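You operate a simulated robot arm through the tools that you are given. There is no shell and no other tool. Be economical: measure what you need, move in short steps, check, and stop when the job is done.

The job below is to be done with a simulated two-armed robot. You get a single attempt, and the scene is never put back.

Task
Take the lid off the tin labelled "flour" on the top of the worktop and lay it down there.

Only the result counts: the job must be done as asked and must still hold three seconds after the hand-in. Knocking over, shifting, dropping, spilling or breaking anything else fails it. A push-on lid holds only when it is set on centred and level and pressed home; a screw cap is set on level and turned clockwise until tight.

Robot
Two 7-joint arms with two-finger parallel grippers on one trunk, on a base that drives. Base frame: it is fixed to the floor where the robot stands at the start and does not move with it; the origin is under the middle of the robot, x ahead of it, y to its left, z up. Lengths are in mm, angles in rad, forces in N, time in s.
The left shoulder is at the start at [70, 163, 1295], the right one opposite. With the tool pointing down near the work surface each hand reaches from about 380 to 880 mm from the robot's upright axis, wherever it stands, measured 20 degrees to its own side. Payload 3.43 kg a hand.
The tool frame of a hand sits at the grasp point between the pads (the TCP): z along the fingers, y along the line on which they close. The tips reach 34 mm beyond it. The gripper opens to 128 mm. The fingers are 24 mm wide and 12 mm thick; the gripper's body (48 by 130 mm) begins 96 mm behind the TCP.
Orientation is that of the tool frame in the base frame, as [roll, pitch, yaw] about the fixed x, y, z axes, in that order (R = Rz(yaw) Ry(pitch) Rx(roll)). With the fingers straight down and closing along the base's y, the tool's x points along the base's -x, its y along +y and its z along -z.

Tools
- The arms move only by the tool apply_moves. It takes "left_motion", "right_motion" or both (then of equal length, played together; a hand with none holds still); each is a list of rows, each an object (a shift or turn left out is 0, a gripper value left out holds the last) with "turn": the turn, a rotation vector about the tool's x, y, z in rad, a list of three; "linear": the shift along the tool's x, y, z in mm, a list of three; "hand": the opening in per cent of the stroke, from 0 (shut) to 100 (fully open). In form: [{"turn": [wx, wy, wz], "linear": [tx, ty, tz], "hand": hand}, ...]. A call has 1 to 10 rows; each row is the pose to reach, as a shift and turn from the pose commanded when the call began, along the tool's axes at that moment. A row lasts 0.2 s, in which the tool goes at most 50 mm and 0.15 rad; a call with a longer step from one row to the next is refused whole, and so is a gripper value outside its range. Where a pose cannot be reached the arm comes as near as it can. A force on the tool above 40 N (or 10 N above the force at the start of the call, whichever is more), or a blocked arm, ends the call early, and 0.2 s more pass. Each finger travels about 153 mm/s and halts on what it meets, pressing with about 33 N; the grip force reading is that of the motor and also rises with nothing between the fingers. The clock runs only during rows and for 0.2 s after the last one: add rows that repeat a pose to give the fingers time. It gives the time, the measured TCP pose, the force on the tool (base axes), the opening and the grip force at its end, in the units of the frame above (readings bear some noise), and new pictures: "show" is both (left out), scene, wrist or none (wrist: the cameras of the hands that moved).
- Cameras (640 x 400 px; columns grow to the right, rows downward): "scene" is now at [133.1, 12.3, 1521.1]; the picture's right is [0.20, -0.98, 0.00], its down [-0.68, -0.14, -0.72] and it looks along [0.71, 0.15, -0.69] (base axes); focal length 259 px, centre (320, 200). "left" rides on the left gripper at [76, 11, -160] in its tool frame; the picture's right is [-0.15, 0.99, 0.00], its down [-0.88, -0.13, -0.46] and it looks along [-0.45, -0.07, 0.89] (tool axes); focal length 234 px, centre (320, 200). "right" rides on the right gripper at [76, -11, -160] in its tool frame; the picture's right is [0.15, 0.99, 0.00], its down [-0.88, 0.13, -0.46] and it looks along [-0.45, 0.07, 0.89] (tool axes); focal length 234 px, centre (320, 200). There is no depth. A picture from a camera that has moved, and an enlarged one, comes with that camera's place and axes in the base frame and with its lens. The place of the scene camera against the robot may be out by one fixed shift of up to 18 mm in any direction.
- move_column(by): slides the trunk up (or, below 0, down) by that many mm; the arms and the scene camera ride with it, the base frame stays. It gives what a move gives, with no picture.
- base_move(legs): drives the robot by 1 to 6 legs, each [ahead, left, turn to the left] in mm, mm and rad, along the robot's own axes; the way and the turn of a leg run together, so that a leg with both is an arc; at most 1500 mm and 3.142 rad a leg. The arms and the cameras ride along, it lands a little off, and it stops where it bumps. It gives what a move gives, and a new picture of the scene camera.
- head_to(pan, tilt): turns the head with the scene camera to pan (to the left, within 1.501 rad either way) and tilt (down, from -0.506 to 1.204), counted from straight ahead of the robot. It gives what a move gives, and a new picture of the scene camera.
- enlarge(camera, box): a new picture of the part [left, top, right, bottom] of that camera's present view, enlarged. No time passes.
- hand_in(): hands the job in; it is judged then, once.

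Work in short steps. Places have to be worked out from the pictures, the camera data and where the tool is seen: move nearer, look again, correct. Check each grasp and each placing, and mend what went wrong. You have 120 turns and 170 pictures in all, those below and enlarged ones among them. Open the grippers and draw the arms clear of the work before you hand the job in, unless the task says otherwise; then end with one line.

The tools are called by a JSON object that holds its "api" and its "payload". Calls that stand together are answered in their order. apply_moves: Moves the arms, as the interface text tells. Its arguments: {"type":"object","properties":{"left_motion":{"type":"array"},"right_motion":{"type":"array"},"show":{"type":"string","enum":["both","scene","wrist","none"]}},"required":[]} The other tools are called the same way: move_column (by) slides the trunk up or down; base_move (legs) drives the base; head_to (pan, tilt) turns the head that bears the scene camera; enlarge (camera, box) takes an enlarged picture of a part of a camera's view; hand_in () hands the job in.

At the start:

```text
time_s: 0.0
left_ee_pos: [377.3, 229.9, 1230.1]
left_tcp_rot: [-3.141, 0.0, 3.139]
left_force: [-0.8, 0.1, 0.6]
left_opening: 127.8
left_finger_force: 0.0
right_ee_pos: [505.0, -130.0, 1177.6]
right_tcp_rot: [-3.141, 0.001, 3.138]
right_force: [0.0, -0.5, -0.9]
right_opening: 128.2
right_finger_force: 0.1
trunk travel left (down, up): [-775.0, 165.0]
robot x, y, heading: [-1.6, 2.3, -0.001]
head pan, tilt: [0.204, 0.766]
```

scene: 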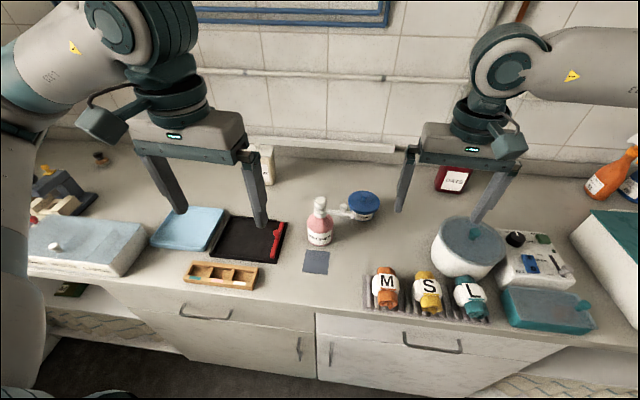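
right: 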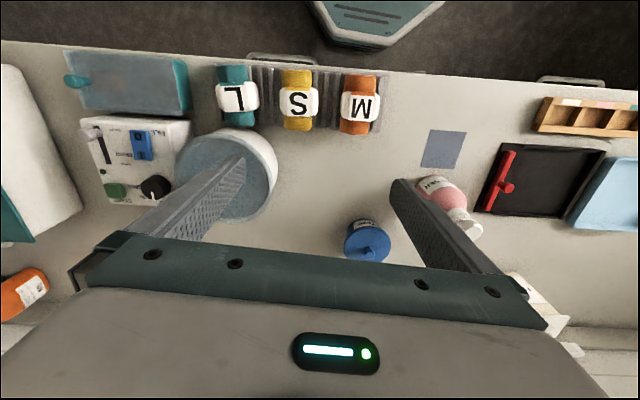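
left: 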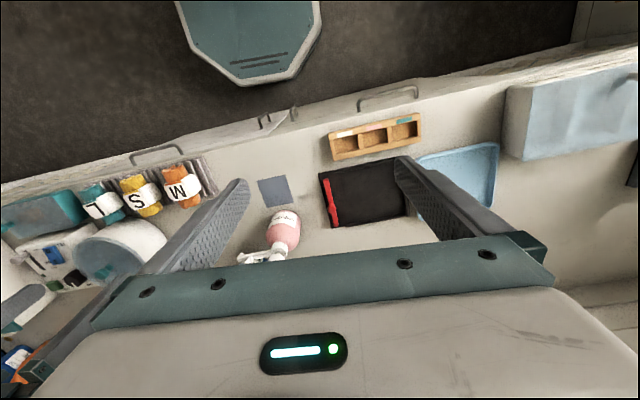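

The blue-lidded tin near the middle carries a label, as does the red one at the back; I enlarge to read them.

{"api": "enlarge", "payload": {"camera": "scene", "box": [300, 150, 420, 250]}}

{"api": "enlarge", "payload": {"camera": "scene", "box": [400, 140, 520, 215]}}

{"api": "enlarge", "payload": {"camera": "right", "box": [320, 160, 480, 280]}}

```text
4.00 times, centred on (360, 200) of scene
camera zoom: at [133.1, 12.3, 1521.1], right [0.2, -0.98, 0.0], down [-0.68, -0.14, -0.72], along [0.71, 0.15, -0.69], focal length 1036 px, centre (160, 200)
```

zoom: 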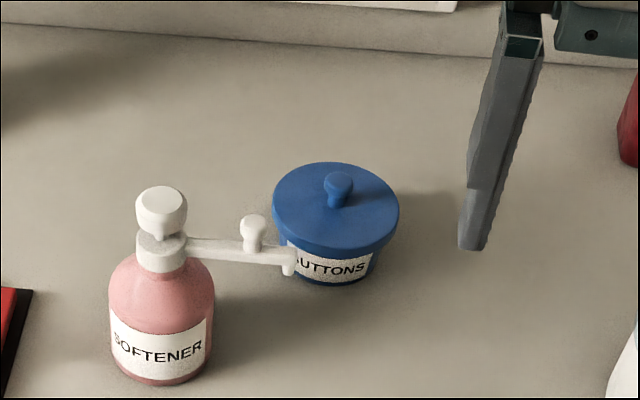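

```text
5.33 times, centred on (460, 178) of scene
camera zoom: at [133.1, 12.3, 1521.1], right [0.2, -0.98, 0.0], down [-0.68, -0.14, -0.72], along [0.71, 0.15, -0.69], focal length 1381 px, centre (-427, 320)
```

zoom: 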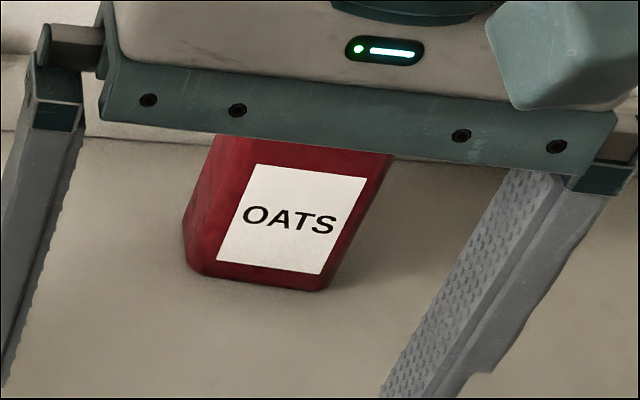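

```text
3.33 times, centred on (400, 220) of right
camera zoom: at [430.0, -141.1, 1337.6], right [-0.15, 0.99, 0.0], down [0.88, 0.13, 0.46], along [0.45, 0.07, -0.89], focal length 781 px, centre (53, 133)
```

zoom: 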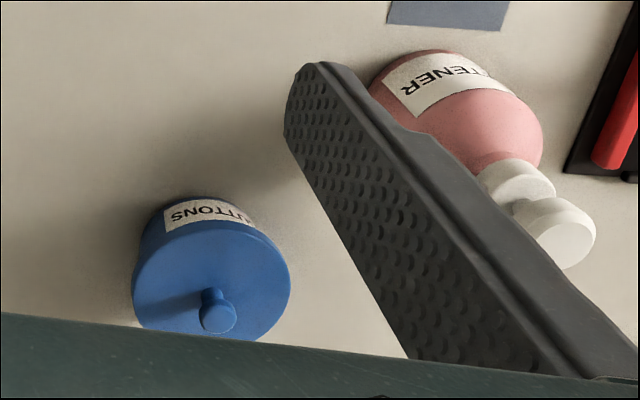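

Those read "buttons" and "oats", so flour is elsewhere; I look around with the head.

{"api": "head_to", "payload": {"pan": 0.9, "tilt": 0.6}}

{"api": "head_to", "payload": {"pan": -0.6, "tilt": 0.6}}

```text
time_s: 1.1
left_ee_pos: [376.5, 229.8, 1229.9]
left_tcp_rot: [-3.139, 0.001, 3.138]
left_force: [-0.1, -0.4, -0.2]
left_opening: 127.9
left_finger_force: 0.2
right_ee_pos: [503.6, -130.0, 1178.8]
right_tcp_rot: [-3.141, 0.0, 3.139]
right_force: [0.0, 0.2, 0.2]
right_opening: 128.0
right_finger_force: 0.1
trunk travel left (down, up): [-775.0, 165.0]
robot x, y, heading: [-1.7, -2.5, 0.002]
head pan, tilt: [0.901, 0.6]
camera scene: at [107.5, 64.8, 1535.2], right [0.78, -0.62, 0.0], down [-0.35, -0.44, -0.82], along [0.51, 0.65, -0.57], focal length 259 px, centre (320, 200)
```

scene: 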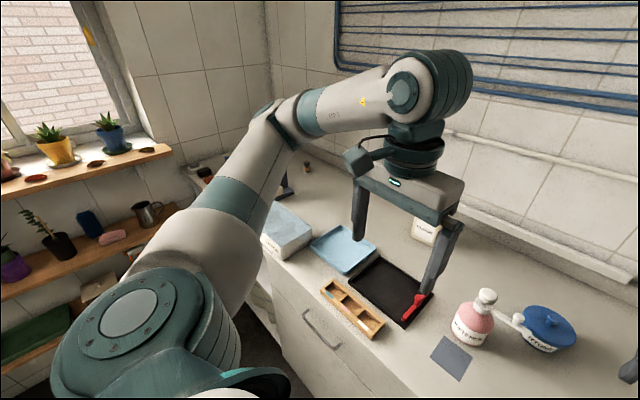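

```text
time_s: 2.7
left_ee_pos: [377.9, 229.7, 1229.9]
left_tcp_rot: [-3.14, -0.001, 3.139]
left_force: [0.2, 0.8, -0.7]
left_opening: 128.3
left_finger_force: 0.0
right_ee_pos: [505.7, -130.0, 1178.2]
right_tcp_rot: [-3.141, 0.001, 3.141]
right_force: [0.6, 0.4, -0.4]
right_opening: 127.9
right_finger_force: 0.2
trunk travel left (down, up): [-775.0, 165.0]
robot x, y, heading: [2.2, -0.8, -0.002]
head pan, tilt: [-0.6, 0.6]
camera scene: at [125.5, -54.2, 1535.2], right [-0.56, -0.83, 0.0], down [-0.47, 0.32, -0.82], along [0.68, -0.47, -0.57], focal length 259 px, centre (320, 200)
```

scene: 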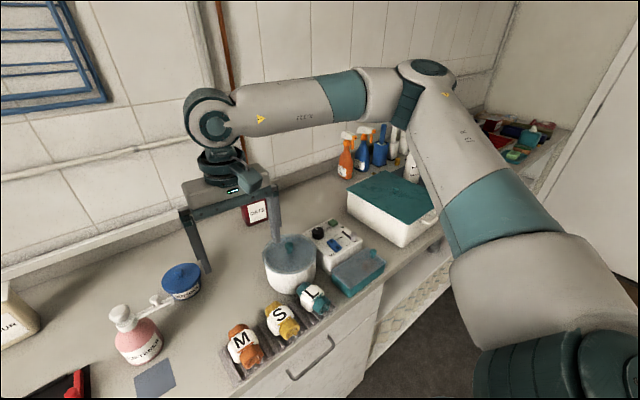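

At the left edge the cream tin reads "…UR": that is flour, behind the black tray. I turn the head toward it and zoom.

{"api": "head_to", "payload": {"pan": 0.15, "tilt": 0.6}}

{"api": "enlarge", "payload": {"camera": "scene", "box": [190, 120, 350, 220]}}

```text
time_s: 3.8
left_ee_pos: [376.4, 231.1, 1230.2]
left_tcp_rot: [-3.14, 0.0, 3.14]
left_force: [0.8, 1.0, -0.2]
left_opening: 128.0
left_finger_force: 0.1
right_ee_pos: [505.7, -130.5, 1177.5]
right_tcp_rot: [-3.14, 0.0, 3.14]
right_force: [0.2, 0.2, -0.8]
right_opening: 128.0
right_finger_force: 0.1
trunk travel left (down, up): [-775.0, 165.0]
robot x, y, heading: [-2.8, 0.1, 0.005]
head pan, tilt: [0.15, 0.6]
camera scene: at [140.0, 8.8, 1535.2], right [0.15, -0.99, 0.0], down [-0.56, -0.08, -0.82], along [0.82, 0.12, -0.57], focal length 259 px, centre (320, 200)
```

scene: 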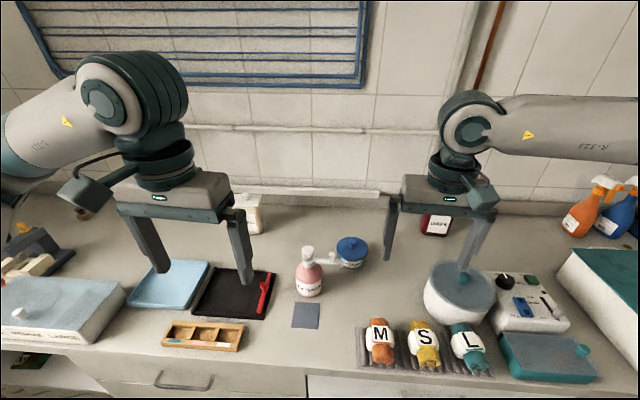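

```text
4.00 times, centred on (270, 170) of scene
camera zoom: at [140.0, 8.8, 1535.2], right [0.15, -0.99, 0.0], down [-0.56, -0.08, -0.82], along [0.82, 0.12, -0.57], focal length 1036 px, centre (520, 320)
```

zoom: 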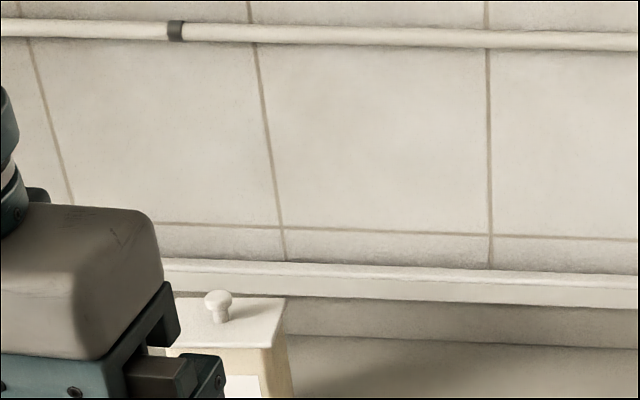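

The flour tin stands at the back, around (835, 370), lid top near z≈1030 with a small knob: just beyond reach. I drive ahead a little.

{"api": "base_move", "payload": {"legs": [[100, 0, 0]]}}

```text
time_s: 4.9
left_ee_pos: [476.7, 228.4, 1230.5]
left_tcp_rot: [-3.141, 0.001, 3.139]
left_force: [0.1, -0.6, 0.6]
left_opening: 128.1
left_finger_force: 0.1
right_ee_pos: [603.7, -130.7, 1177.9]
right_tcp_rot: [3.14, 0.002, 3.14]
right_force: [-0.2, -0.1, 0.5]
right_opening: 127.9
right_finger_force: 0.0
trunk travel left (down, up): [-775.0, 165.0]
robot x, y, heading: [100.3, 3.0, -0.001]
head pan, tilt: [0.15, 0.6]
camera scene: at [238.9, 8.6, 1535.4], right [0.15, -0.99, 0.0], down [-0.56, -0.08, -0.83], along [0.82, 0.12, -0.56], focal length 259 px, centre (320, 200)
```

scene: 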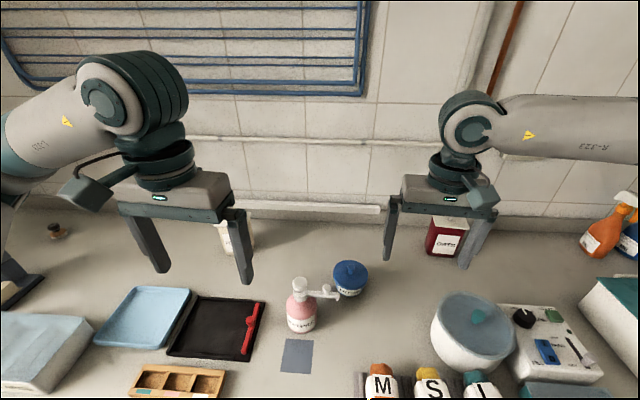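

Clear drive. Now the left hand goes toward a spot above and short of the tin, at the same height, to look with its wrist camera.

{"api": "apply_moves", "payload": {"left_motion": [{"linear": [-45, 22, 0]}, {"linear": [-90, 45, 0]}, {"linear": [-135, 67, 0]}, {"linear": [-180, 90, 0]}, {"linear": [-225, 112, 0]}, {"linear": [-270, 135, 0]}]}}

```text
refused: row 2 steps farther than a row can; nothing moved
```

Rows were slightly too long; I use smaller steps.

{"api": "apply_moves", "payload": {"left_motion": [{"linear": [-40, 20, 0]}, {"linear": [-80, 40, 0]}, {"linear": [-120, 60, 0]}, {"linear": [-160, 80, 0]}, {"linear": [-200, 100, 0]}, {"linear": [-240, 120, 0]}, {"linear": [-270, 135, 0]}]}}

```text
time_s: 6.5
left_ee_pos: [747.0, 361.3, 1228.8]
left_tcp_rot: [-3.14, -0.002, 3.14]
left_force: [0.5, 0.5, 0.2]
left_opening: 128.0
left_finger_force: 0.1
right_ee_pos: [605.1, -130.2, 1177.8]
right_tcp_rot: [-3.141, 0.001, 3.14]
right_force: [-0.9, 0.4, -0.5]
right_opening: 128.1
right_finger_force: 0.1
trunk travel left (down, up): [-775.0, 165.0]
robot x, y, heading: [100.1, -4.1, -0.001]
head pan, tilt: [0.15, 0.6]
camera scene: at [241.1, 8.5, 1535.1], right [0.15, -0.99, 0.0], down [-0.56, -0.08, -0.82], along [0.82, 0.12, -0.57], focal length 259 px, centre (320, 200)
camera left: at [672.1, 373.8, 1390.6], right [0.15, 0.99, 0.0], down [0.88, -0.13, 0.45], along [0.45, -0.07, -0.89], focal length 234 px, centre (320, 200)
```

scene: 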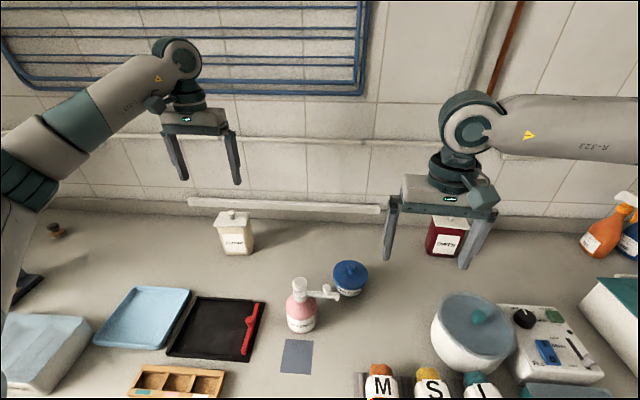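
left: 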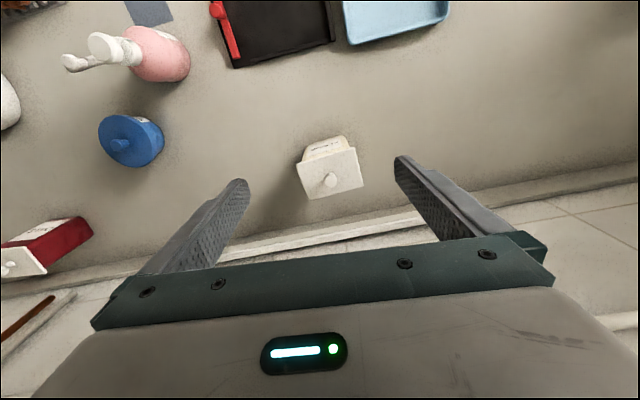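

The flour tin is now clear in both views; I enlarge both to place the knob and lid and confirm the label.

{"api": "enlarge", "payload": {"camera": "left", "box": [280, 120, 376, 216]}}

{"api": "enlarge", "payload": {"camera": "scene", "box": [190, 190, 286, 270]}}

```text
4.17 times, centred on (328, 168) of left
camera zoom: at [672.1, 373.8, 1390.6], right [0.15, 0.99, 0.0], down [0.88, -0.13, 0.45], along [0.45, -0.07, -0.89], focal length 976 px, centre (287, 333)
```

zoom: 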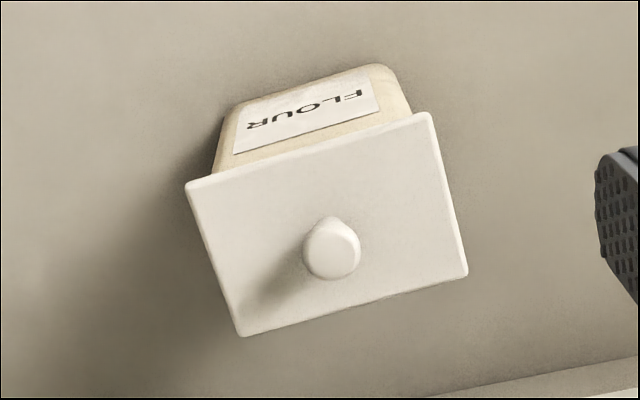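

```text
5.00 times, centred on (238, 230) of scene
camera zoom: at [241.1, 8.5, 1535.1], right [0.15, -0.99, 0.0], down [-0.56, -0.08, -0.82], along [0.82, 0.12, -0.57], focal length 1294 px, centre (730, 50)
```

zoom: 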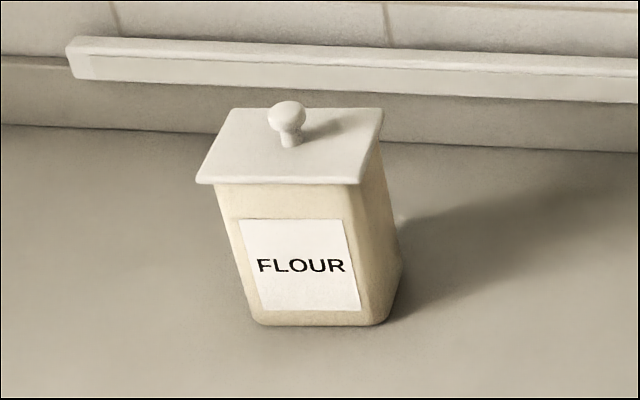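

The tin is "FLOUR": knob about (816, 369), lid ~99×68 mm, top roughly z≈1020–1030. I move above it, narrowing the fingers, and go down to z≈1120.

{"api": "apply_moves", "payload": {"left_motion": [{"linear": [-35, 4, 0], "hand": 45}, {"linear": [-69, 8, 0], "hand": 45}, {"linear": [-69, 8, 40], "hand": 45}, {"linear": [-69, 8, 80], "hand": 45}, {"linear": [-69, 8, 110], "hand": 45}]}}

{"api": "enlarge", "payload": {"camera": "scene", "box": [180, 130, 300, 270]}}

```text
time_s: 7.7
left_ee_pos: [816.2, 371.1, 1120.3]
left_tcp_rot: [-3.14, -0.001, 3.138]
left_force: [-0.7, 0.2, 0.0]
left_opening: 57.5
left_finger_force: 0.0
right_ee_pos: [605.5, -132.0, 1178.5]
right_tcp_rot: [-3.141, 0.0, 3.139]
right_force: [0.4, -1.0, -1.1]
right_opening: 127.8
right_finger_force: 0.1
trunk travel left (down, up): [-775.0, 165.0]
robot x, y, heading: [100.6, -1.9, -0.0]
head pan, tilt: [0.15, 0.6]
camera scene: at [241.2, 8.1, 1535.2], right [0.15, -0.99, 0.0], down [-0.56, -0.08, -0.82], along [0.82, 0.12, -0.57], focal length 259 px, centre (320, 200)
camera left: at [740.6, 383.5, 1279.5], right [0.15, 0.99, 0.0], down [0.88, -0.13, 0.46], along [0.45, -0.07, -0.89], focal length 234 px, centre (320, 200)
```

scene: 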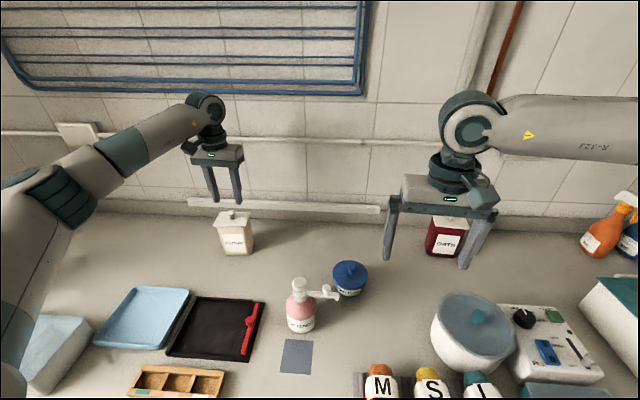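
left: 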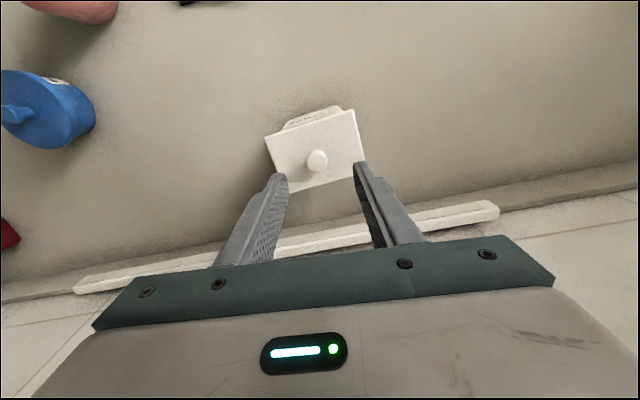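

```text
2.86 times, centred on (240, 200) of scene
camera zoom: at [241.2, 8.1, 1535.2], right [0.15, -0.99, 0.0], down [-0.56, -0.08, -0.82], along [0.82, 0.12, -0.57], focal length 740 px, centre (549, 200)
```

zoom: 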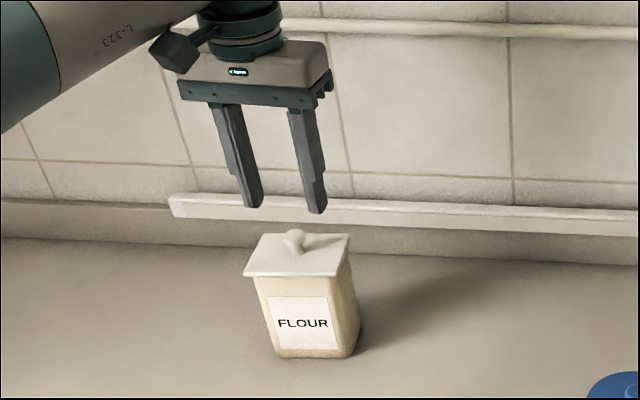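

The knob is nearly centred under the fingers; I zoom the wrist view for better accuracy.

{"api": "enlarge", "payload": {"camera": "left", "box": [260, 100, 380, 200]}}

```text
4.00 times, centred on (320, 150) of left
camera zoom: at [740.6, 383.5, 1279.5], right [0.15, 0.99, 0.0], down [0.88, -0.13, 0.46], along [0.45, -0.07, -0.89], focal length 937 px, centre (320, 400)
```

zoom: 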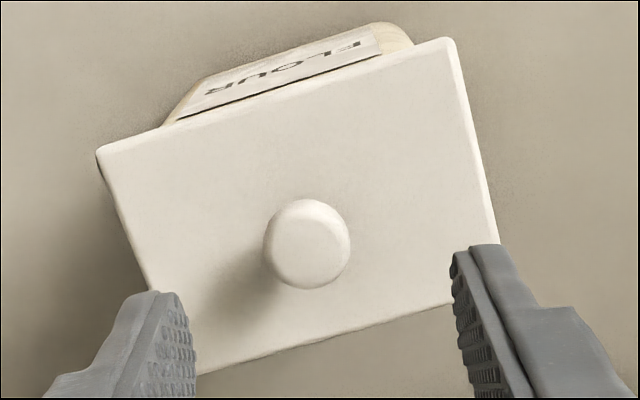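

Depth from scale gives lid top z≈1017 and knob at (817, 367). I shift 4 mm in y and descend 63 mm so tips end just above the lid.

{"api": "apply_moves", "payload": {"left_motion": [{"linear": [-1, -4, 20]}, {"linear": [-1, -4, 40]}, {"linear": [-1, -4, 52]}, {"linear": [-1, -4, 62]}]}}

{"api": "enlarge", "payload": {"camera": "scene", "box": [180, 170, 300, 260]}}

{"api": "enlarge", "payload": {"camera": "left", "box": [240, 80, 400, 200]}}

```text
time_s: 8.7
left_ee_pos: [816.9, 366.7, 1064.6]
left_tcp_rot: [-3.141, 0.014, 3.138]
left_force: [6.1, 7.6, 42.7]
left_opening: 57.8
left_finger_force: 0.0
right_ee_pos: [600.2, -132.7, 1180.1]
right_tcp_rot: [3.141, 0.004, 3.14]
right_force: [0.0, 0.3, 0.3]
right_opening: 128.2
right_finger_force: 0.0
trunk travel left (down, up): [-775.0, 165.0]
robot x, y, heading: [98.5, -0.4, -0.005]
head pan, tilt: [0.15, 0.6]
camera scene: at [235.6, 6.8, 1536.6], right [0.15, -0.99, 0.0], down [-0.56, -0.08, -0.83], along [0.82, 0.12, -0.56], focal length 259 px, centre (320, 200)
camera left: at [738.0, 379.4, 1224.1], right [0.15, 0.99, 0.0], down [0.87, -0.13, 0.47], along [0.46, -0.07, -0.88], focal length 234 px, centre (320, 200)
```

scene: 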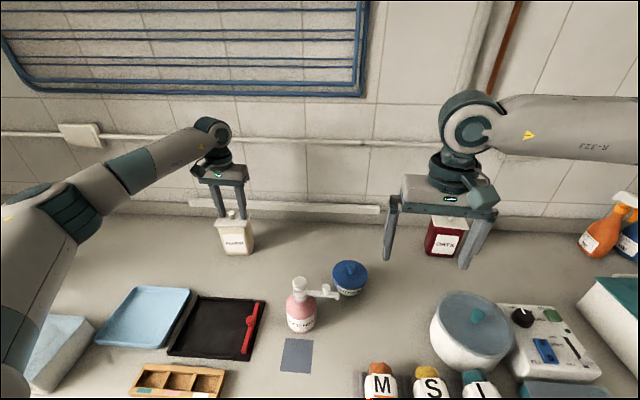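
left: 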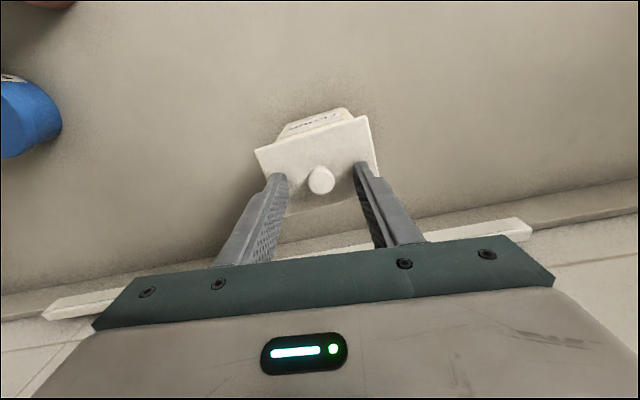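

```text
4.44 times, centred on (240, 215) of scene
camera zoom: at [235.6, 6.8, 1536.6], right [0.15, -0.99, 0.0], down [-0.56, -0.08, -0.83], along [0.82, 0.12, -0.56], focal length 1150 px, centre (676, 133)
```

zoom: 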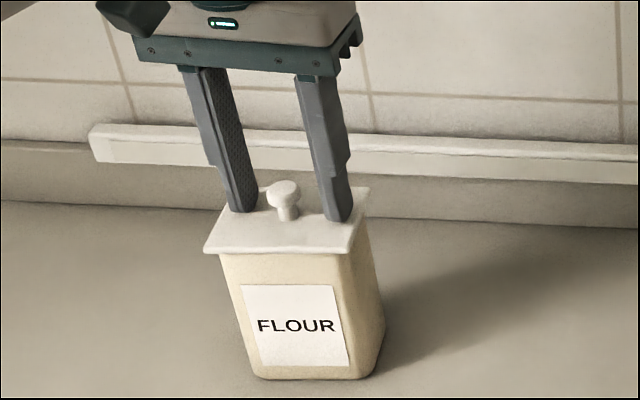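

```text
3.33 times, centred on (320, 140) of left
camera zoom: at [738.0, 379.4, 1224.1], right [0.15, 0.99, 0.0], down [0.87, -0.13, 0.47], along [0.46, -0.07, -0.88], focal length 781 px, centre (320, 400)
```

zoom: 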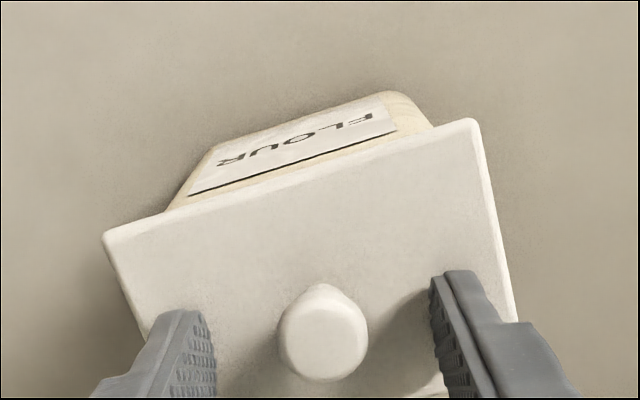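

Tips touched the lid (lid top ≈1030), knob nicely between the fingers. I back off some millimetres and check the force.

{"api": "apply_moves", "payload": {"left_motion": [{"linear": [2, 1, -6]}, {"linear": [2, 1, -6]}], "show": "none"}}

```text
time_s: 9.3
left_ee_pos: [815.1, 366.0, 1065.4]
left_tcp_rot: [-3.138, 0.003, 3.137]
left_force: [10.6, 3.0, 30.1]
left_opening: 57.7
left_finger_force: 0.1
right_ee_pos: [602.2, -133.0, 1179.0]
right_tcp_rot: [3.138, 0.002, 3.14]
right_force: [-0.8, 0.1, -0.5]
right_opening: 128.1
right_finger_force: 0.0
trunk travel left (down, up): [-775.0, 165.0]
robot x, y, heading: [101.8, -1.9, -0.003]
head pan, tilt: [0.15, 0.6]
```

Still pressing slightly, so I rise a bit more.

{"api": "apply_moves", "payload": {"left_motion": [{"linear": [0, 1, -6]}, {"linear": [0, 1, -6]}], "show": "none"}}

```text
time_s: 9.9
left_ee_pos: [814.5, 370.6, 1066.9]
left_tcp_rot: [3.141, -0.006, 3.137]
left_force: [-0.1, -1.0, -0.5]
left_opening: 57.6
left_finger_force: 0.1
right_ee_pos: [604.4, -130.7, 1178.9]
right_tcp_rot: [-3.14, -0.002, 3.139]
right_force: [-0.3, 0.1, -0.5]
right_opening: 127.7
right_finger_force: 0.0
trunk travel left (down, up): [-775.0, 165.0]
robot x, y, heading: [99.4, 1.3, -0.004]
head pan, tilt: [0.15, 0.6]
```

Free at z≈1067. I narrow the fingers to ~34 mm and check centring before gripping.

{"api": "apply_moves", "payload": {"left_motion": [{"hand": 28}, {"hand": 28}], "show": "none"}}

{"api": "enlarge", "payload": {"camera": "left", "box": [260, 120, 380, 220]}}

{"api": "enlarge", "payload": {"camera": "scene", "box": [190, 180, 270, 240]}}

```text
time_s: 10.5
left_ee_pos: [816.5, 369.7, 1068.5]
left_tcp_rot: [-3.14, 0.0, 3.137]
left_force: [0.1, 1.4, 0.3]
left_opening: 35.9
left_finger_force: 0.1
right_ee_pos: [605.4, -131.7, 1178.2]
right_tcp_rot: [3.142, -0.001, 3.14]
right_force: [0.2, -1.2, -0.9]
right_opening: 127.9
right_finger_force: 0.1
trunk travel left (down, up): [-775.0, 165.0]
robot x, y, heading: [101.8, -2.0, -0.004]
head pan, tilt: [0.15, 0.6]
```

```text
4.00 times, centred on (320, 170) of left
camera zoom: at [740.0, 381.8, 1229.0], right [0.15, 0.99, 0.0], down [0.88, -0.13, 0.46], along [0.45, -0.07, -0.89], focal length 937 px, centre (320, 320)
```

zoom: 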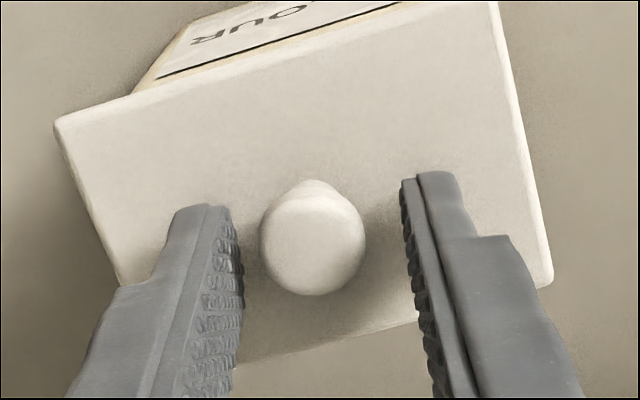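

```text
6.67 times, centred on (230, 210) of scene
camera zoom: at [240.2, 8.8, 1535.2], right [0.15, -0.99, 0.0], down [-0.56, -0.08, -0.82], along [0.82, 0.12, -0.57], focal length 1726 px, centre (920, 133)
```

zoom: 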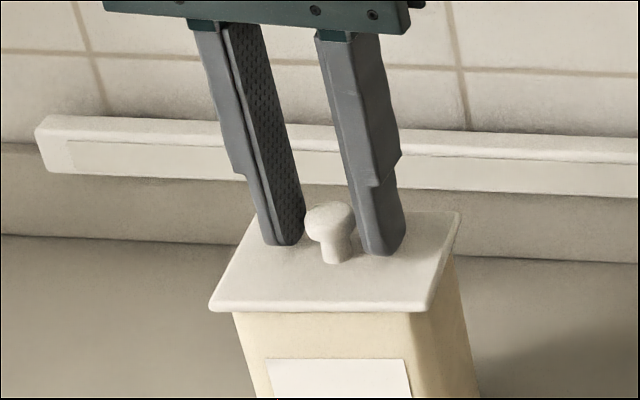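

The knob sits ~2 mm toward −y and ~4 mm toward −x of the finger centre; I correct this and close.

{"api": "apply_moves", "payload": {"left_motion": [{"linear": [5, -2, 2], "hand": 28}, {"linear": [5, -2, 2], "hand": 10}, {"linear": [5, -2, 2], "hand": 0}, {"linear": [5, -2, 2], "hand": 0}], "show": "none"}}

{"api": "enlarge", "payload": {"camera": "left", "box": [260, 120, 380, 220]}}

{"api": "enlarge", "payload": {"camera": "scene", "box": [190, 180, 270, 260]}}

```text
time_s: 11.5
left_ee_pos: [810.2, 367.6, 1066.5]
left_tcp_rot: [-3.139, 0.0, 3.139]
left_force: [0.3, 0.7, 0.0]
left_opening: 20.2
left_finger_force: 33.4
right_ee_pos: [605.2, -131.0, 1177.9]
right_tcp_rot: [-3.142, 0.001, 3.14]
right_force: [0.8, -0.5, -0.7]
right_opening: 127.9
right_finger_force: 0.1
trunk travel left (down, up): [-775.0, 165.0]
robot x, y, heading: [100.0, -0.2, -0.002]
head pan, tilt: [0.15, 0.6]
```

```text
4.00 times, centred on (320, 170) of left
camera zoom: at [735.3, 379.3, 1227.6], right [0.15, 0.99, 0.0], down [0.88, -0.13, 0.46], along [0.45, -0.07, -0.89], focal length 937 px, centre (320, 320)
```

zoom: 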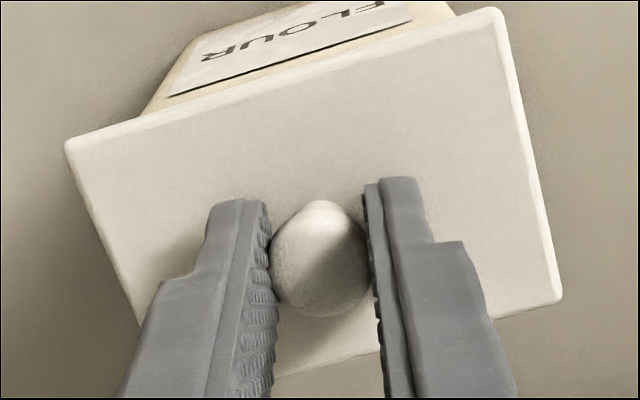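

```text
5.00 times, centred on (230, 220) of scene
camera zoom: at [240.4, 8.7, 1535.2], right [0.15, -0.99, 0.0], down [-0.56, -0.08, -0.82], along [0.82, 0.12, -0.57], focal length 1294 px, centre (770, 100)
```

zoom: 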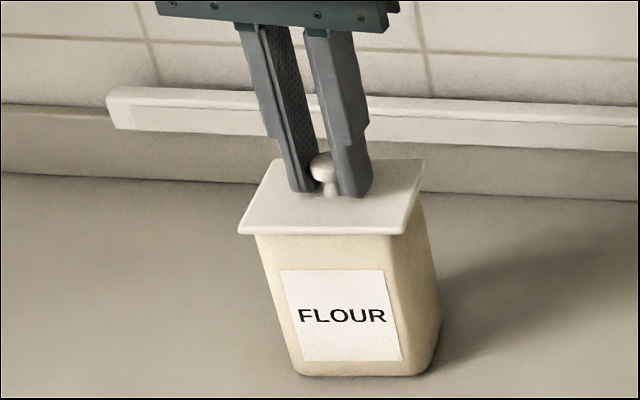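

Gripped at 20 mm with the tin in place. I lift slowly by a small amount and look whether the lid parts.

{"api": "apply_moves", "payload": {"left_motion": [{"linear": [0, 0, -4]}, {"linear": [0, 0, -8]}, {"linear": [0, 0, -12]}, {"linear": [0, 0, -15]}], "show": "none"}}

{"api": "enlarge", "payload": {"camera": "scene", "box": [190, 180, 270, 260]}}

```text
time_s: 12.5
left_ee_pos: [810.5, 367.3, 1081.7]
left_tcp_rot: [-3.14, 0.0, 3.14]
left_force: [0.9, -0.2, -0.1]
left_opening: 20.4
left_finger_force: 32.9
right_ee_pos: [604.6, -131.5, 1178.6]
right_tcp_rot: [-3.141, 0.001, 3.139]
right_force: [-0.5, 0.5, -0.4]
right_opening: 128.1
right_finger_force: 0.1
trunk travel left (down, up): [-775.0, 165.0]
robot x, y, heading: [99.5, 2.7, 0.002]
head pan, tilt: [0.15, 0.6]
```

```text
5.00 times, centred on (230, 220) of scene
camera zoom: at [240.4, 8.6, 1535.2], right [0.15, -0.99, 0.0], down [-0.56, -0.08, -0.82], along [0.82, 0.12, -0.57], focal length 1294 px, centre (770, 100)
```

zoom: 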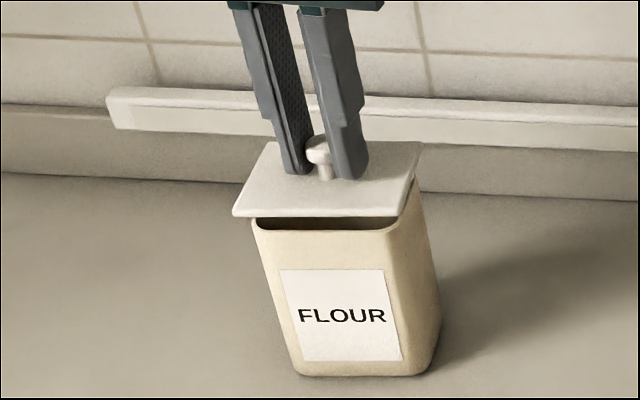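

The lid comes off freely. I raise it clear by 60 mm more and then carry it to the clear area around (715, 480).

{"api": "apply_moves", "payload": {"left_motion": [{"linear": [0, 0, -30]}, {"linear": [0, 0, -60]}, {"linear": [20, 30, -60]}, {"linear": [48, 60, -60]}, {"linear": [76, 90, -60]}, {"linear": [96, 115, -60]}]}}

```text
time_s: 13.9
left_ee_pos: [714.9, 485.1, 1142.7]
left_tcp_rot: [-3.138, 0.0, 3.138]
left_force: [-0.5, -0.3, 0.0]
left_opening: 0.1
left_finger_force: 32.9
right_ee_pos: [605.0, -130.7, 1178.8]
right_tcp_rot: [3.141, 0.001, 3.139]
right_force: [0.6, 0.2, 0.9]
right_opening: 128.1
right_finger_force: 0.1
trunk travel left (down, up): [-775.0, 165.0]
robot x, y, heading: [98.7, 0.7, -0.001]
head pan, tilt: [0.15, 0.6]
camera scene: at [239.1, 10.2, 1535.3], right [0.15, -0.99, 0.0], down [-0.56, -0.08, -0.83], along [0.82, 0.12, -0.56], focal length 259 px, centre (320, 200)
camera left: at [639.8, 497.8, 1302.8], right [0.15, 0.99, 0.0], down [0.88, -0.13, 0.46], along [0.45, -0.07, -0.89], focal length 234 px, centre (320, 200)
```

scene: 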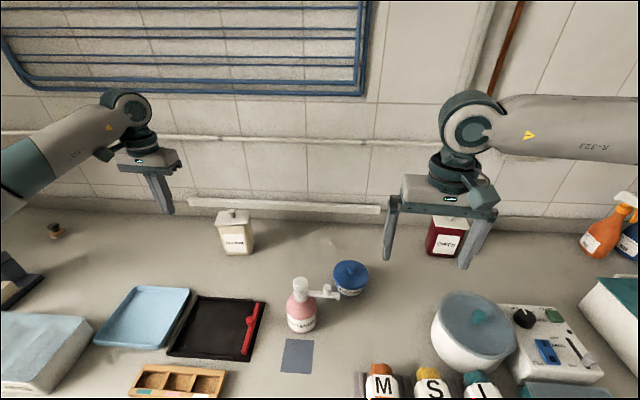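
left: 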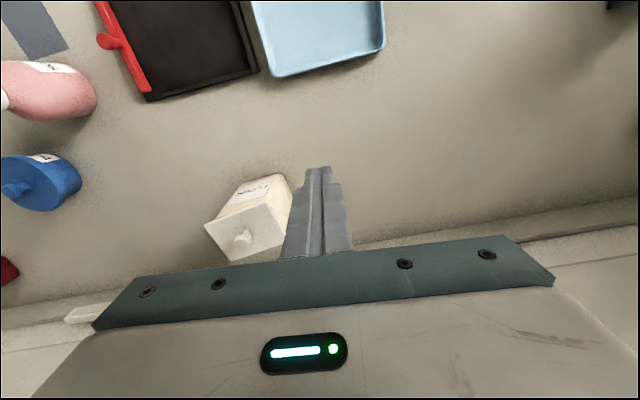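

The fingers are empty: the knob slipped out and the lid dropped back on the tin. I check how it lies.

{"api": "enlarge", "payload": {"camera": "scene", "box": [190, 190, 270, 260]}}

{"api": "enlarge", "payload": {"camera": "left", "box": [190, 165, 310, 265]}}

```text
5.71 times, centred on (230, 225) of scene
camera zoom: at [239.1, 10.2, 1535.3], right [0.15, -0.99, 0.0], down [-0.56, -0.08, -0.83], along [0.82, 0.12, -0.56], focal length 1479 px, centre (834, 57)
```

zoom: 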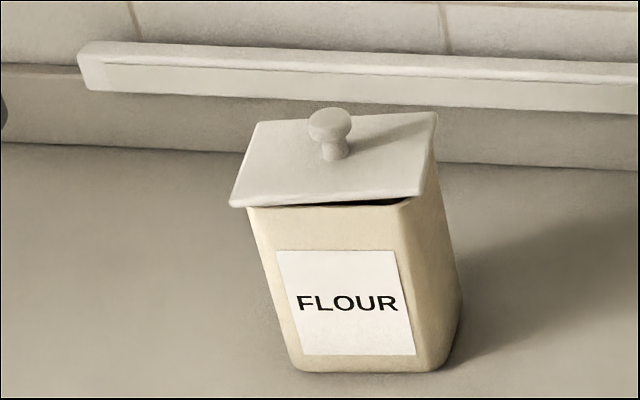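

```text
4.00 times, centred on (250, 215) of left
camera zoom: at [639.8, 497.8, 1302.8], right [0.15, 0.99, 0.0], down [0.88, -0.13, 0.46], along [0.45, -0.07, -0.89], focal length 937 px, centre (600, 140)
```

zoom: 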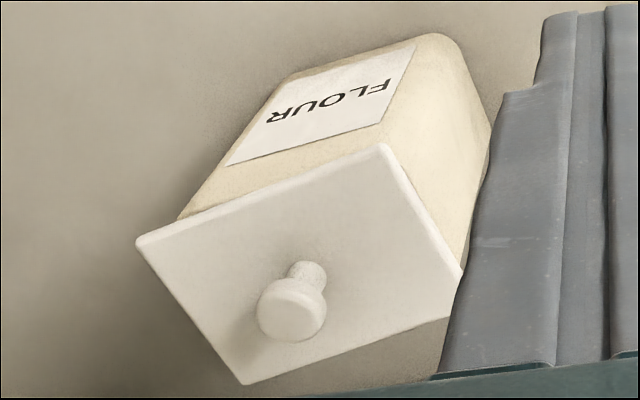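

The lid rests tilted on the tin, stable. I return above it with fingers at ~57 mm to regrip, better centred, and then move more slowly.

{"api": "apply_moves", "payload": {"left_motion": [{"linear": [-20, -25, 0], "hand": 45}, {"linear": [-40, -50, 0], "hand": 45}, {"linear": [-60, -75, 0], "hand": 45}, {"linear": [-80, -100, 0], "hand": 45}, {"linear": [-95, -118, 0], "hand": 45}, {"linear": [-95, -118, 25], "hand": 45}], "show": "none"}}

{"api": "enlarge", "payload": {"camera": "left", "box": [260, 110, 380, 210]}}

{"api": "enlarge", "payload": {"camera": "scene", "box": [190, 180, 270, 260]}}

```text
time_s: 15.3
left_ee_pos: [811.2, 365.0, 1115.0]
left_tcp_rot: [-3.141, 0.0, 3.139]
left_force: [-0.2, 0.5, 0.1]
left_opening: 57.3
left_finger_force: 0.1
right_ee_pos: [604.7, -130.6, 1178.1]
right_tcp_rot: [3.14, -0.002, 3.14]
right_force: [-0.1, 0.6, -0.4]
right_opening: 128.0
right_finger_force: 0.0
trunk travel left (down, up): [-775.0, 165.0]
robot x, y, heading: [100.7, -0.8, 0.001]
head pan, tilt: [0.15, 0.6]
```

```text
4.00 times, centred on (320, 160) of left
camera zoom: at [735.3, 377.2, 1274.4], right [0.15, 0.99, 0.0], down [0.88, -0.13, 0.46], along [0.45, -0.07, -0.89], focal length 937 px, centre (320, 360)
```

zoom: 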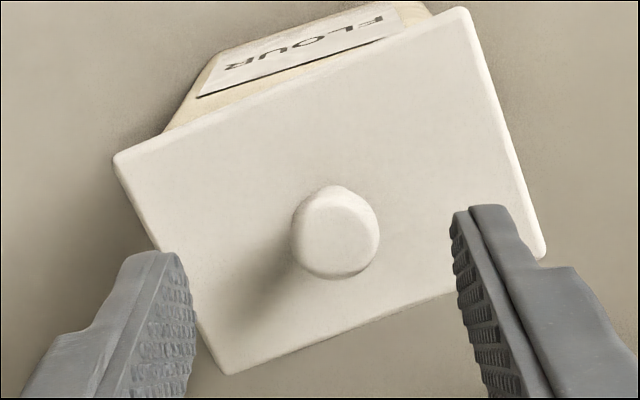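

```text
5.00 times, centred on (230, 220) of scene
camera zoom: at [240.6, 9.8, 1535.2], right [0.15, -0.99, 0.0], down [-0.56, -0.08, -0.82], along [0.82, 0.12, -0.57], focal length 1294 px, centre (770, 100)
```

zoom: 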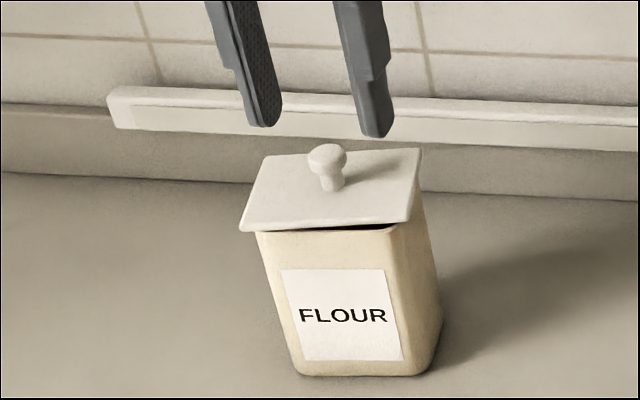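

Knob now about (814, 368). I descend to just above the lid (z≈1072) with that correction, then check.

{"api": "apply_moves", "payload": {"left_motion": [{"linear": [-3, 3, 15]}, {"linear": [-3, 3, 30]}, {"linear": [-3, 3, 37]}, {"linear": [-3, 3, 43], "hand": 30}, {"linear": [-3, 3, 43], "hand": 26}], "show": "none"}}

{"api": "enlarge", "payload": {"camera": "left", "box": [260, 120, 380, 220]}}

{"api": "enlarge", "payload": {"camera": "scene", "box": [200, 190, 264, 254]}}

```text
time_s: 16.5
left_ee_pos: [812.9, 367.8, 1074.0]
left_tcp_rot: [-3.139, 0.0, 3.137]
left_force: [1.2, -0.9, 0.2]
left_opening: 33.0
left_finger_force: 0.1
right_ee_pos: [604.7, -130.5, 1177.5]
right_tcp_rot: [3.14, 0.0, 3.14]
right_force: [-0.3, 0.9, 0.3]
right_opening: 128.1
right_finger_force: 0.0
trunk travel left (down, up): [-775.0, 165.0]
robot x, y, heading: [99.9, -0.1, -0.0]
head pan, tilt: [0.15, 0.6]
```

```text
4.00 times, centred on (320, 170) of left
camera zoom: at [737.0, 380.0, 1234.4], right [0.15, 0.99, 0.0], down [0.88, -0.13, 0.46], along [0.45, -0.07, -0.89], focal length 937 px, centre (320, 320)
```

zoom: 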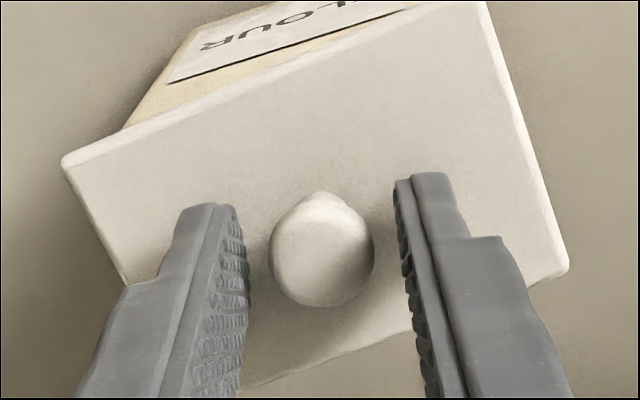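

```text
6.25 times, centred on (232, 222) of scene
camera zoom: at [240.4, 8.7, 1535.2], right [0.15, -0.99, 0.0], down [-0.56, -0.08, -0.82], along [0.82, 0.12, -0.57], focal length 1618 px, centre (870, 62)
```

zoom: 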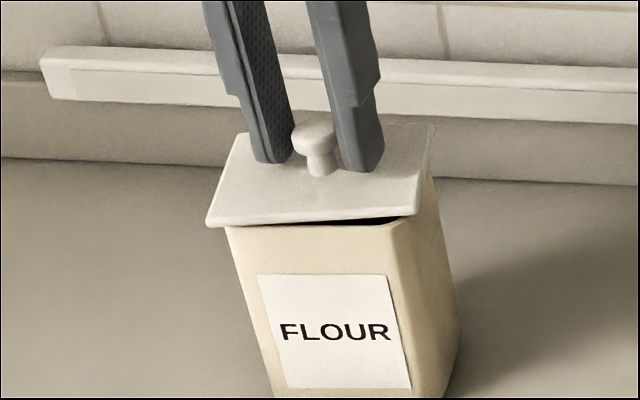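

Fingers straddle the knob; I go 3 mm lower, 3 mm toward −x, and close with time to settle.

{"api": "apply_moves", "payload": {"left_motion": [{"linear": [3, 0, 3], "hand": 26}, {"linear": [3, 0, 3], "hand": 15}, {"linear": [3, 0, 3], "hand": 0}, {"linear": [3, 0, 3], "hand": 0}, {"linear": [3, 0, 3], "hand": 0}], "show": "none"}}

{"api": "enlarge", "payload": {"camera": "left", "box": [260, 120, 380, 220]}}

{"api": "enlarge", "payload": {"camera": "scene", "box": [200, 190, 264, 254]}}

```text
time_s: 17.7
left_ee_pos: [808.7, 364.8, 1073.2]
left_tcp_rot: [-3.139, -0.002, 3.138]
left_force: [0.2, -0.4, 0.6]
left_opening: 19.6
left_finger_force: 32.7
right_ee_pos: [604.8, -130.8, 1178.9]
right_tcp_rot: [3.14, -0.001, 3.141]
right_force: [0.0, 0.0, 0.0]
right_opening: 128.1
right_finger_force: 0.1
trunk travel left (down, up): [-775.0, 165.0]
robot x, y, heading: [100.8, -1.7, -0.002]
head pan, tilt: [0.15, 0.6]
```

```text
4.00 times, centred on (320, 170) of left
camera zoom: at [733.7, 378.3, 1232.9], right [0.15, 0.99, 0.0], down [0.88, -0.13, 0.46], along [0.45, -0.07, -0.89], focal length 937 px, centre (320, 320)
```

zoom: 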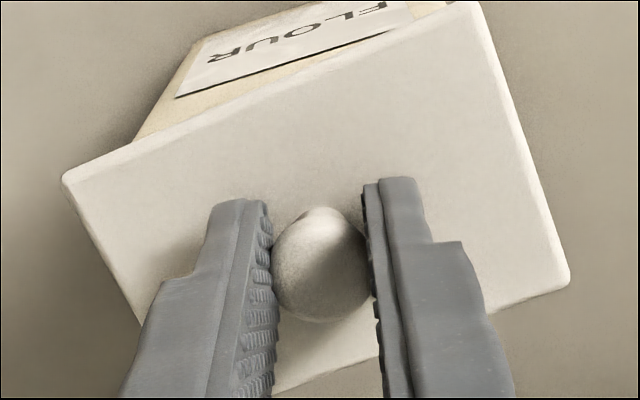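

```text
6.25 times, centred on (232, 222) of scene
camera zoom: at [240.3, 8.5, 1535.2], right [0.15, -0.99, 0.0], down [-0.56, -0.08, -0.82], along [0.82, 0.12, -0.57], focal length 1618 px, centre (870, 62)
```

zoom: 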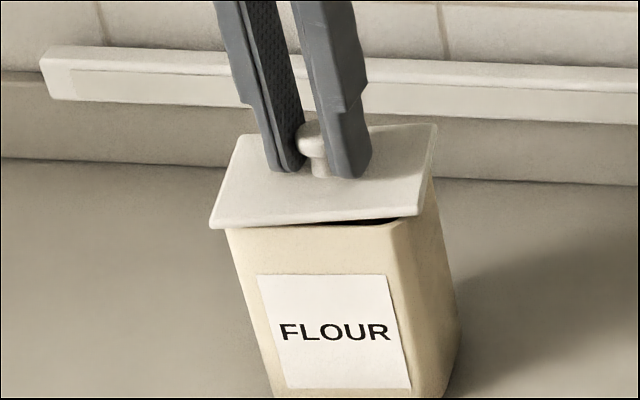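

Gripped again (19.6 mm). I lift slowly, 5 mm a row.

{"api": "apply_moves", "payload": {"left_motion": [{"linear": [0, 0, -3]}, {"linear": [0, 0, -6]}, {"linear": [0, 0, -10]}, {"linear": [0, 0, -14]}, {"linear": [0, 0, -18]}, {"linear": [0, 0, -22]}, {"linear": [0, 0, -26]}, {"linear": [0, 0, -30]}], "show": "none"}}

{"api": "enlarge", "payload": {"camera": "scene", "box": [190, 180, 270, 260]}}

{"api": "enlarge", "payload": {"camera": "left", "box": [240, 100, 400, 220]}}

```text
time_s: 19.5
left_ee_pos: [810.3, 367.5, 1100.6]
left_tcp_rot: [-3.141, -0.001, 3.138]
left_force: [0.5, -0.6, -1.3]
left_opening: 19.8
left_finger_force: 33.0
right_ee_pos: [605.1, -131.7, 1178.9]
right_tcp_rot: [3.141, 0.0, 3.141]
right_force: [0.3, 0.3, 0.3]
right_opening: 128.1
right_finger_force: 0.1
trunk travel left (down, up): [-775.0, 165.0]
robot x, y, heading: [100.7, -3.0, -0.007]
head pan, tilt: [0.15, 0.6]
```

```text
5.00 times, centred on (230, 220) of scene
camera zoom: at [240.4, 8.5, 1535.2], right [0.15, -0.99, 0.0], down [-0.56, -0.08, -0.82], along [0.82, 0.12, -0.57], focal length 1294 px, centre (770, 100)
```

zoom: 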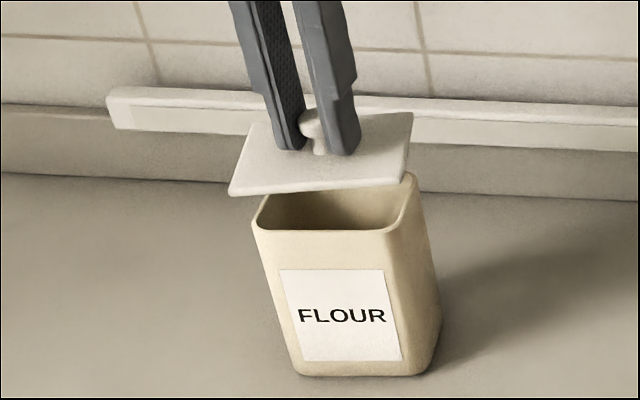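

```text
3.33 times, centred on (320, 160) of left
camera zoom: at [733.7, 379.9, 1260.7], right [0.15, 0.99, 0.0], down [0.88, -0.13, 0.46], along [0.45, -0.07, -0.89], focal length 781 px, centre (320, 333)
```

zoom: 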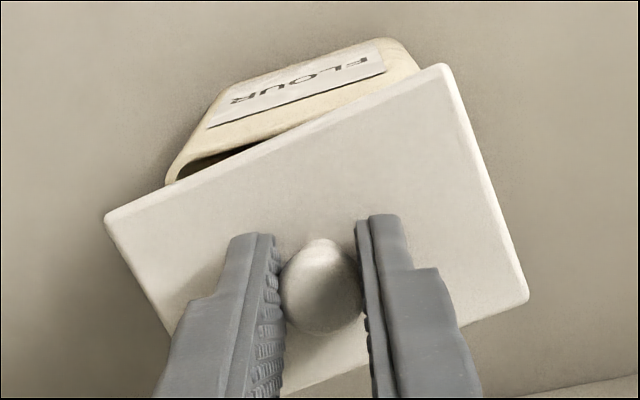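

The lid is cleanly above the tin and held. I carry it slowly forward toward (700, 400), raising 10 mm on the way.

{"api": "apply_moves", "payload": {"left_motion": [{"linear": [2, 0, -3]}, {"linear": [8, 2, -6]}, {"linear": [16, 4, -9]}, {"linear": [25, 7, -10]}, {"linear": [34, 10, -10]}, {"linear": [43, 13, -10]}, {"linear": [52, 16, -10]}, {"linear": [60, 18, -10]}, {"linear": [66, 20, -10]}, {"linear": [70, 21, -10]}], "show": "scene"}}

```text
time_s: 21.7
left_ee_pos: [739.7, 388.9, 1109.1]
left_tcp_rot: [-3.141, -0.001, 3.137]
left_force: [-0.6, -0.4, -0.9]
left_opening: 19.7
left_finger_force: 33.7
right_ee_pos: [605.8, -131.2, 1178.5]
right_tcp_rot: [3.14, -0.001, 3.14]
right_force: [0.2, -0.2, -0.2]
right_opening: 128.2
right_finger_force: 0.1
trunk travel left (down, up): [-775.0, 165.0]
robot x, y, heading: [101.8, -1.1, 0.002]
head pan, tilt: [0.15, 0.6]
camera scene: at [240.3, 8.8, 1535.2], right [0.15, -0.99, 0.0], down [-0.56, -0.08, -0.82], along [0.82, 0.12, -0.57], focal length 259 px, centre (320, 200)
```

scene: 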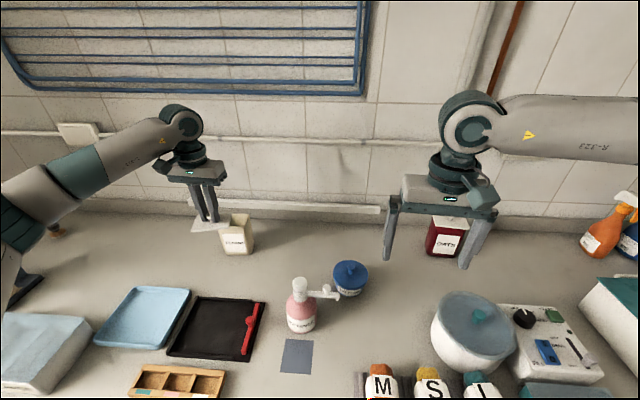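

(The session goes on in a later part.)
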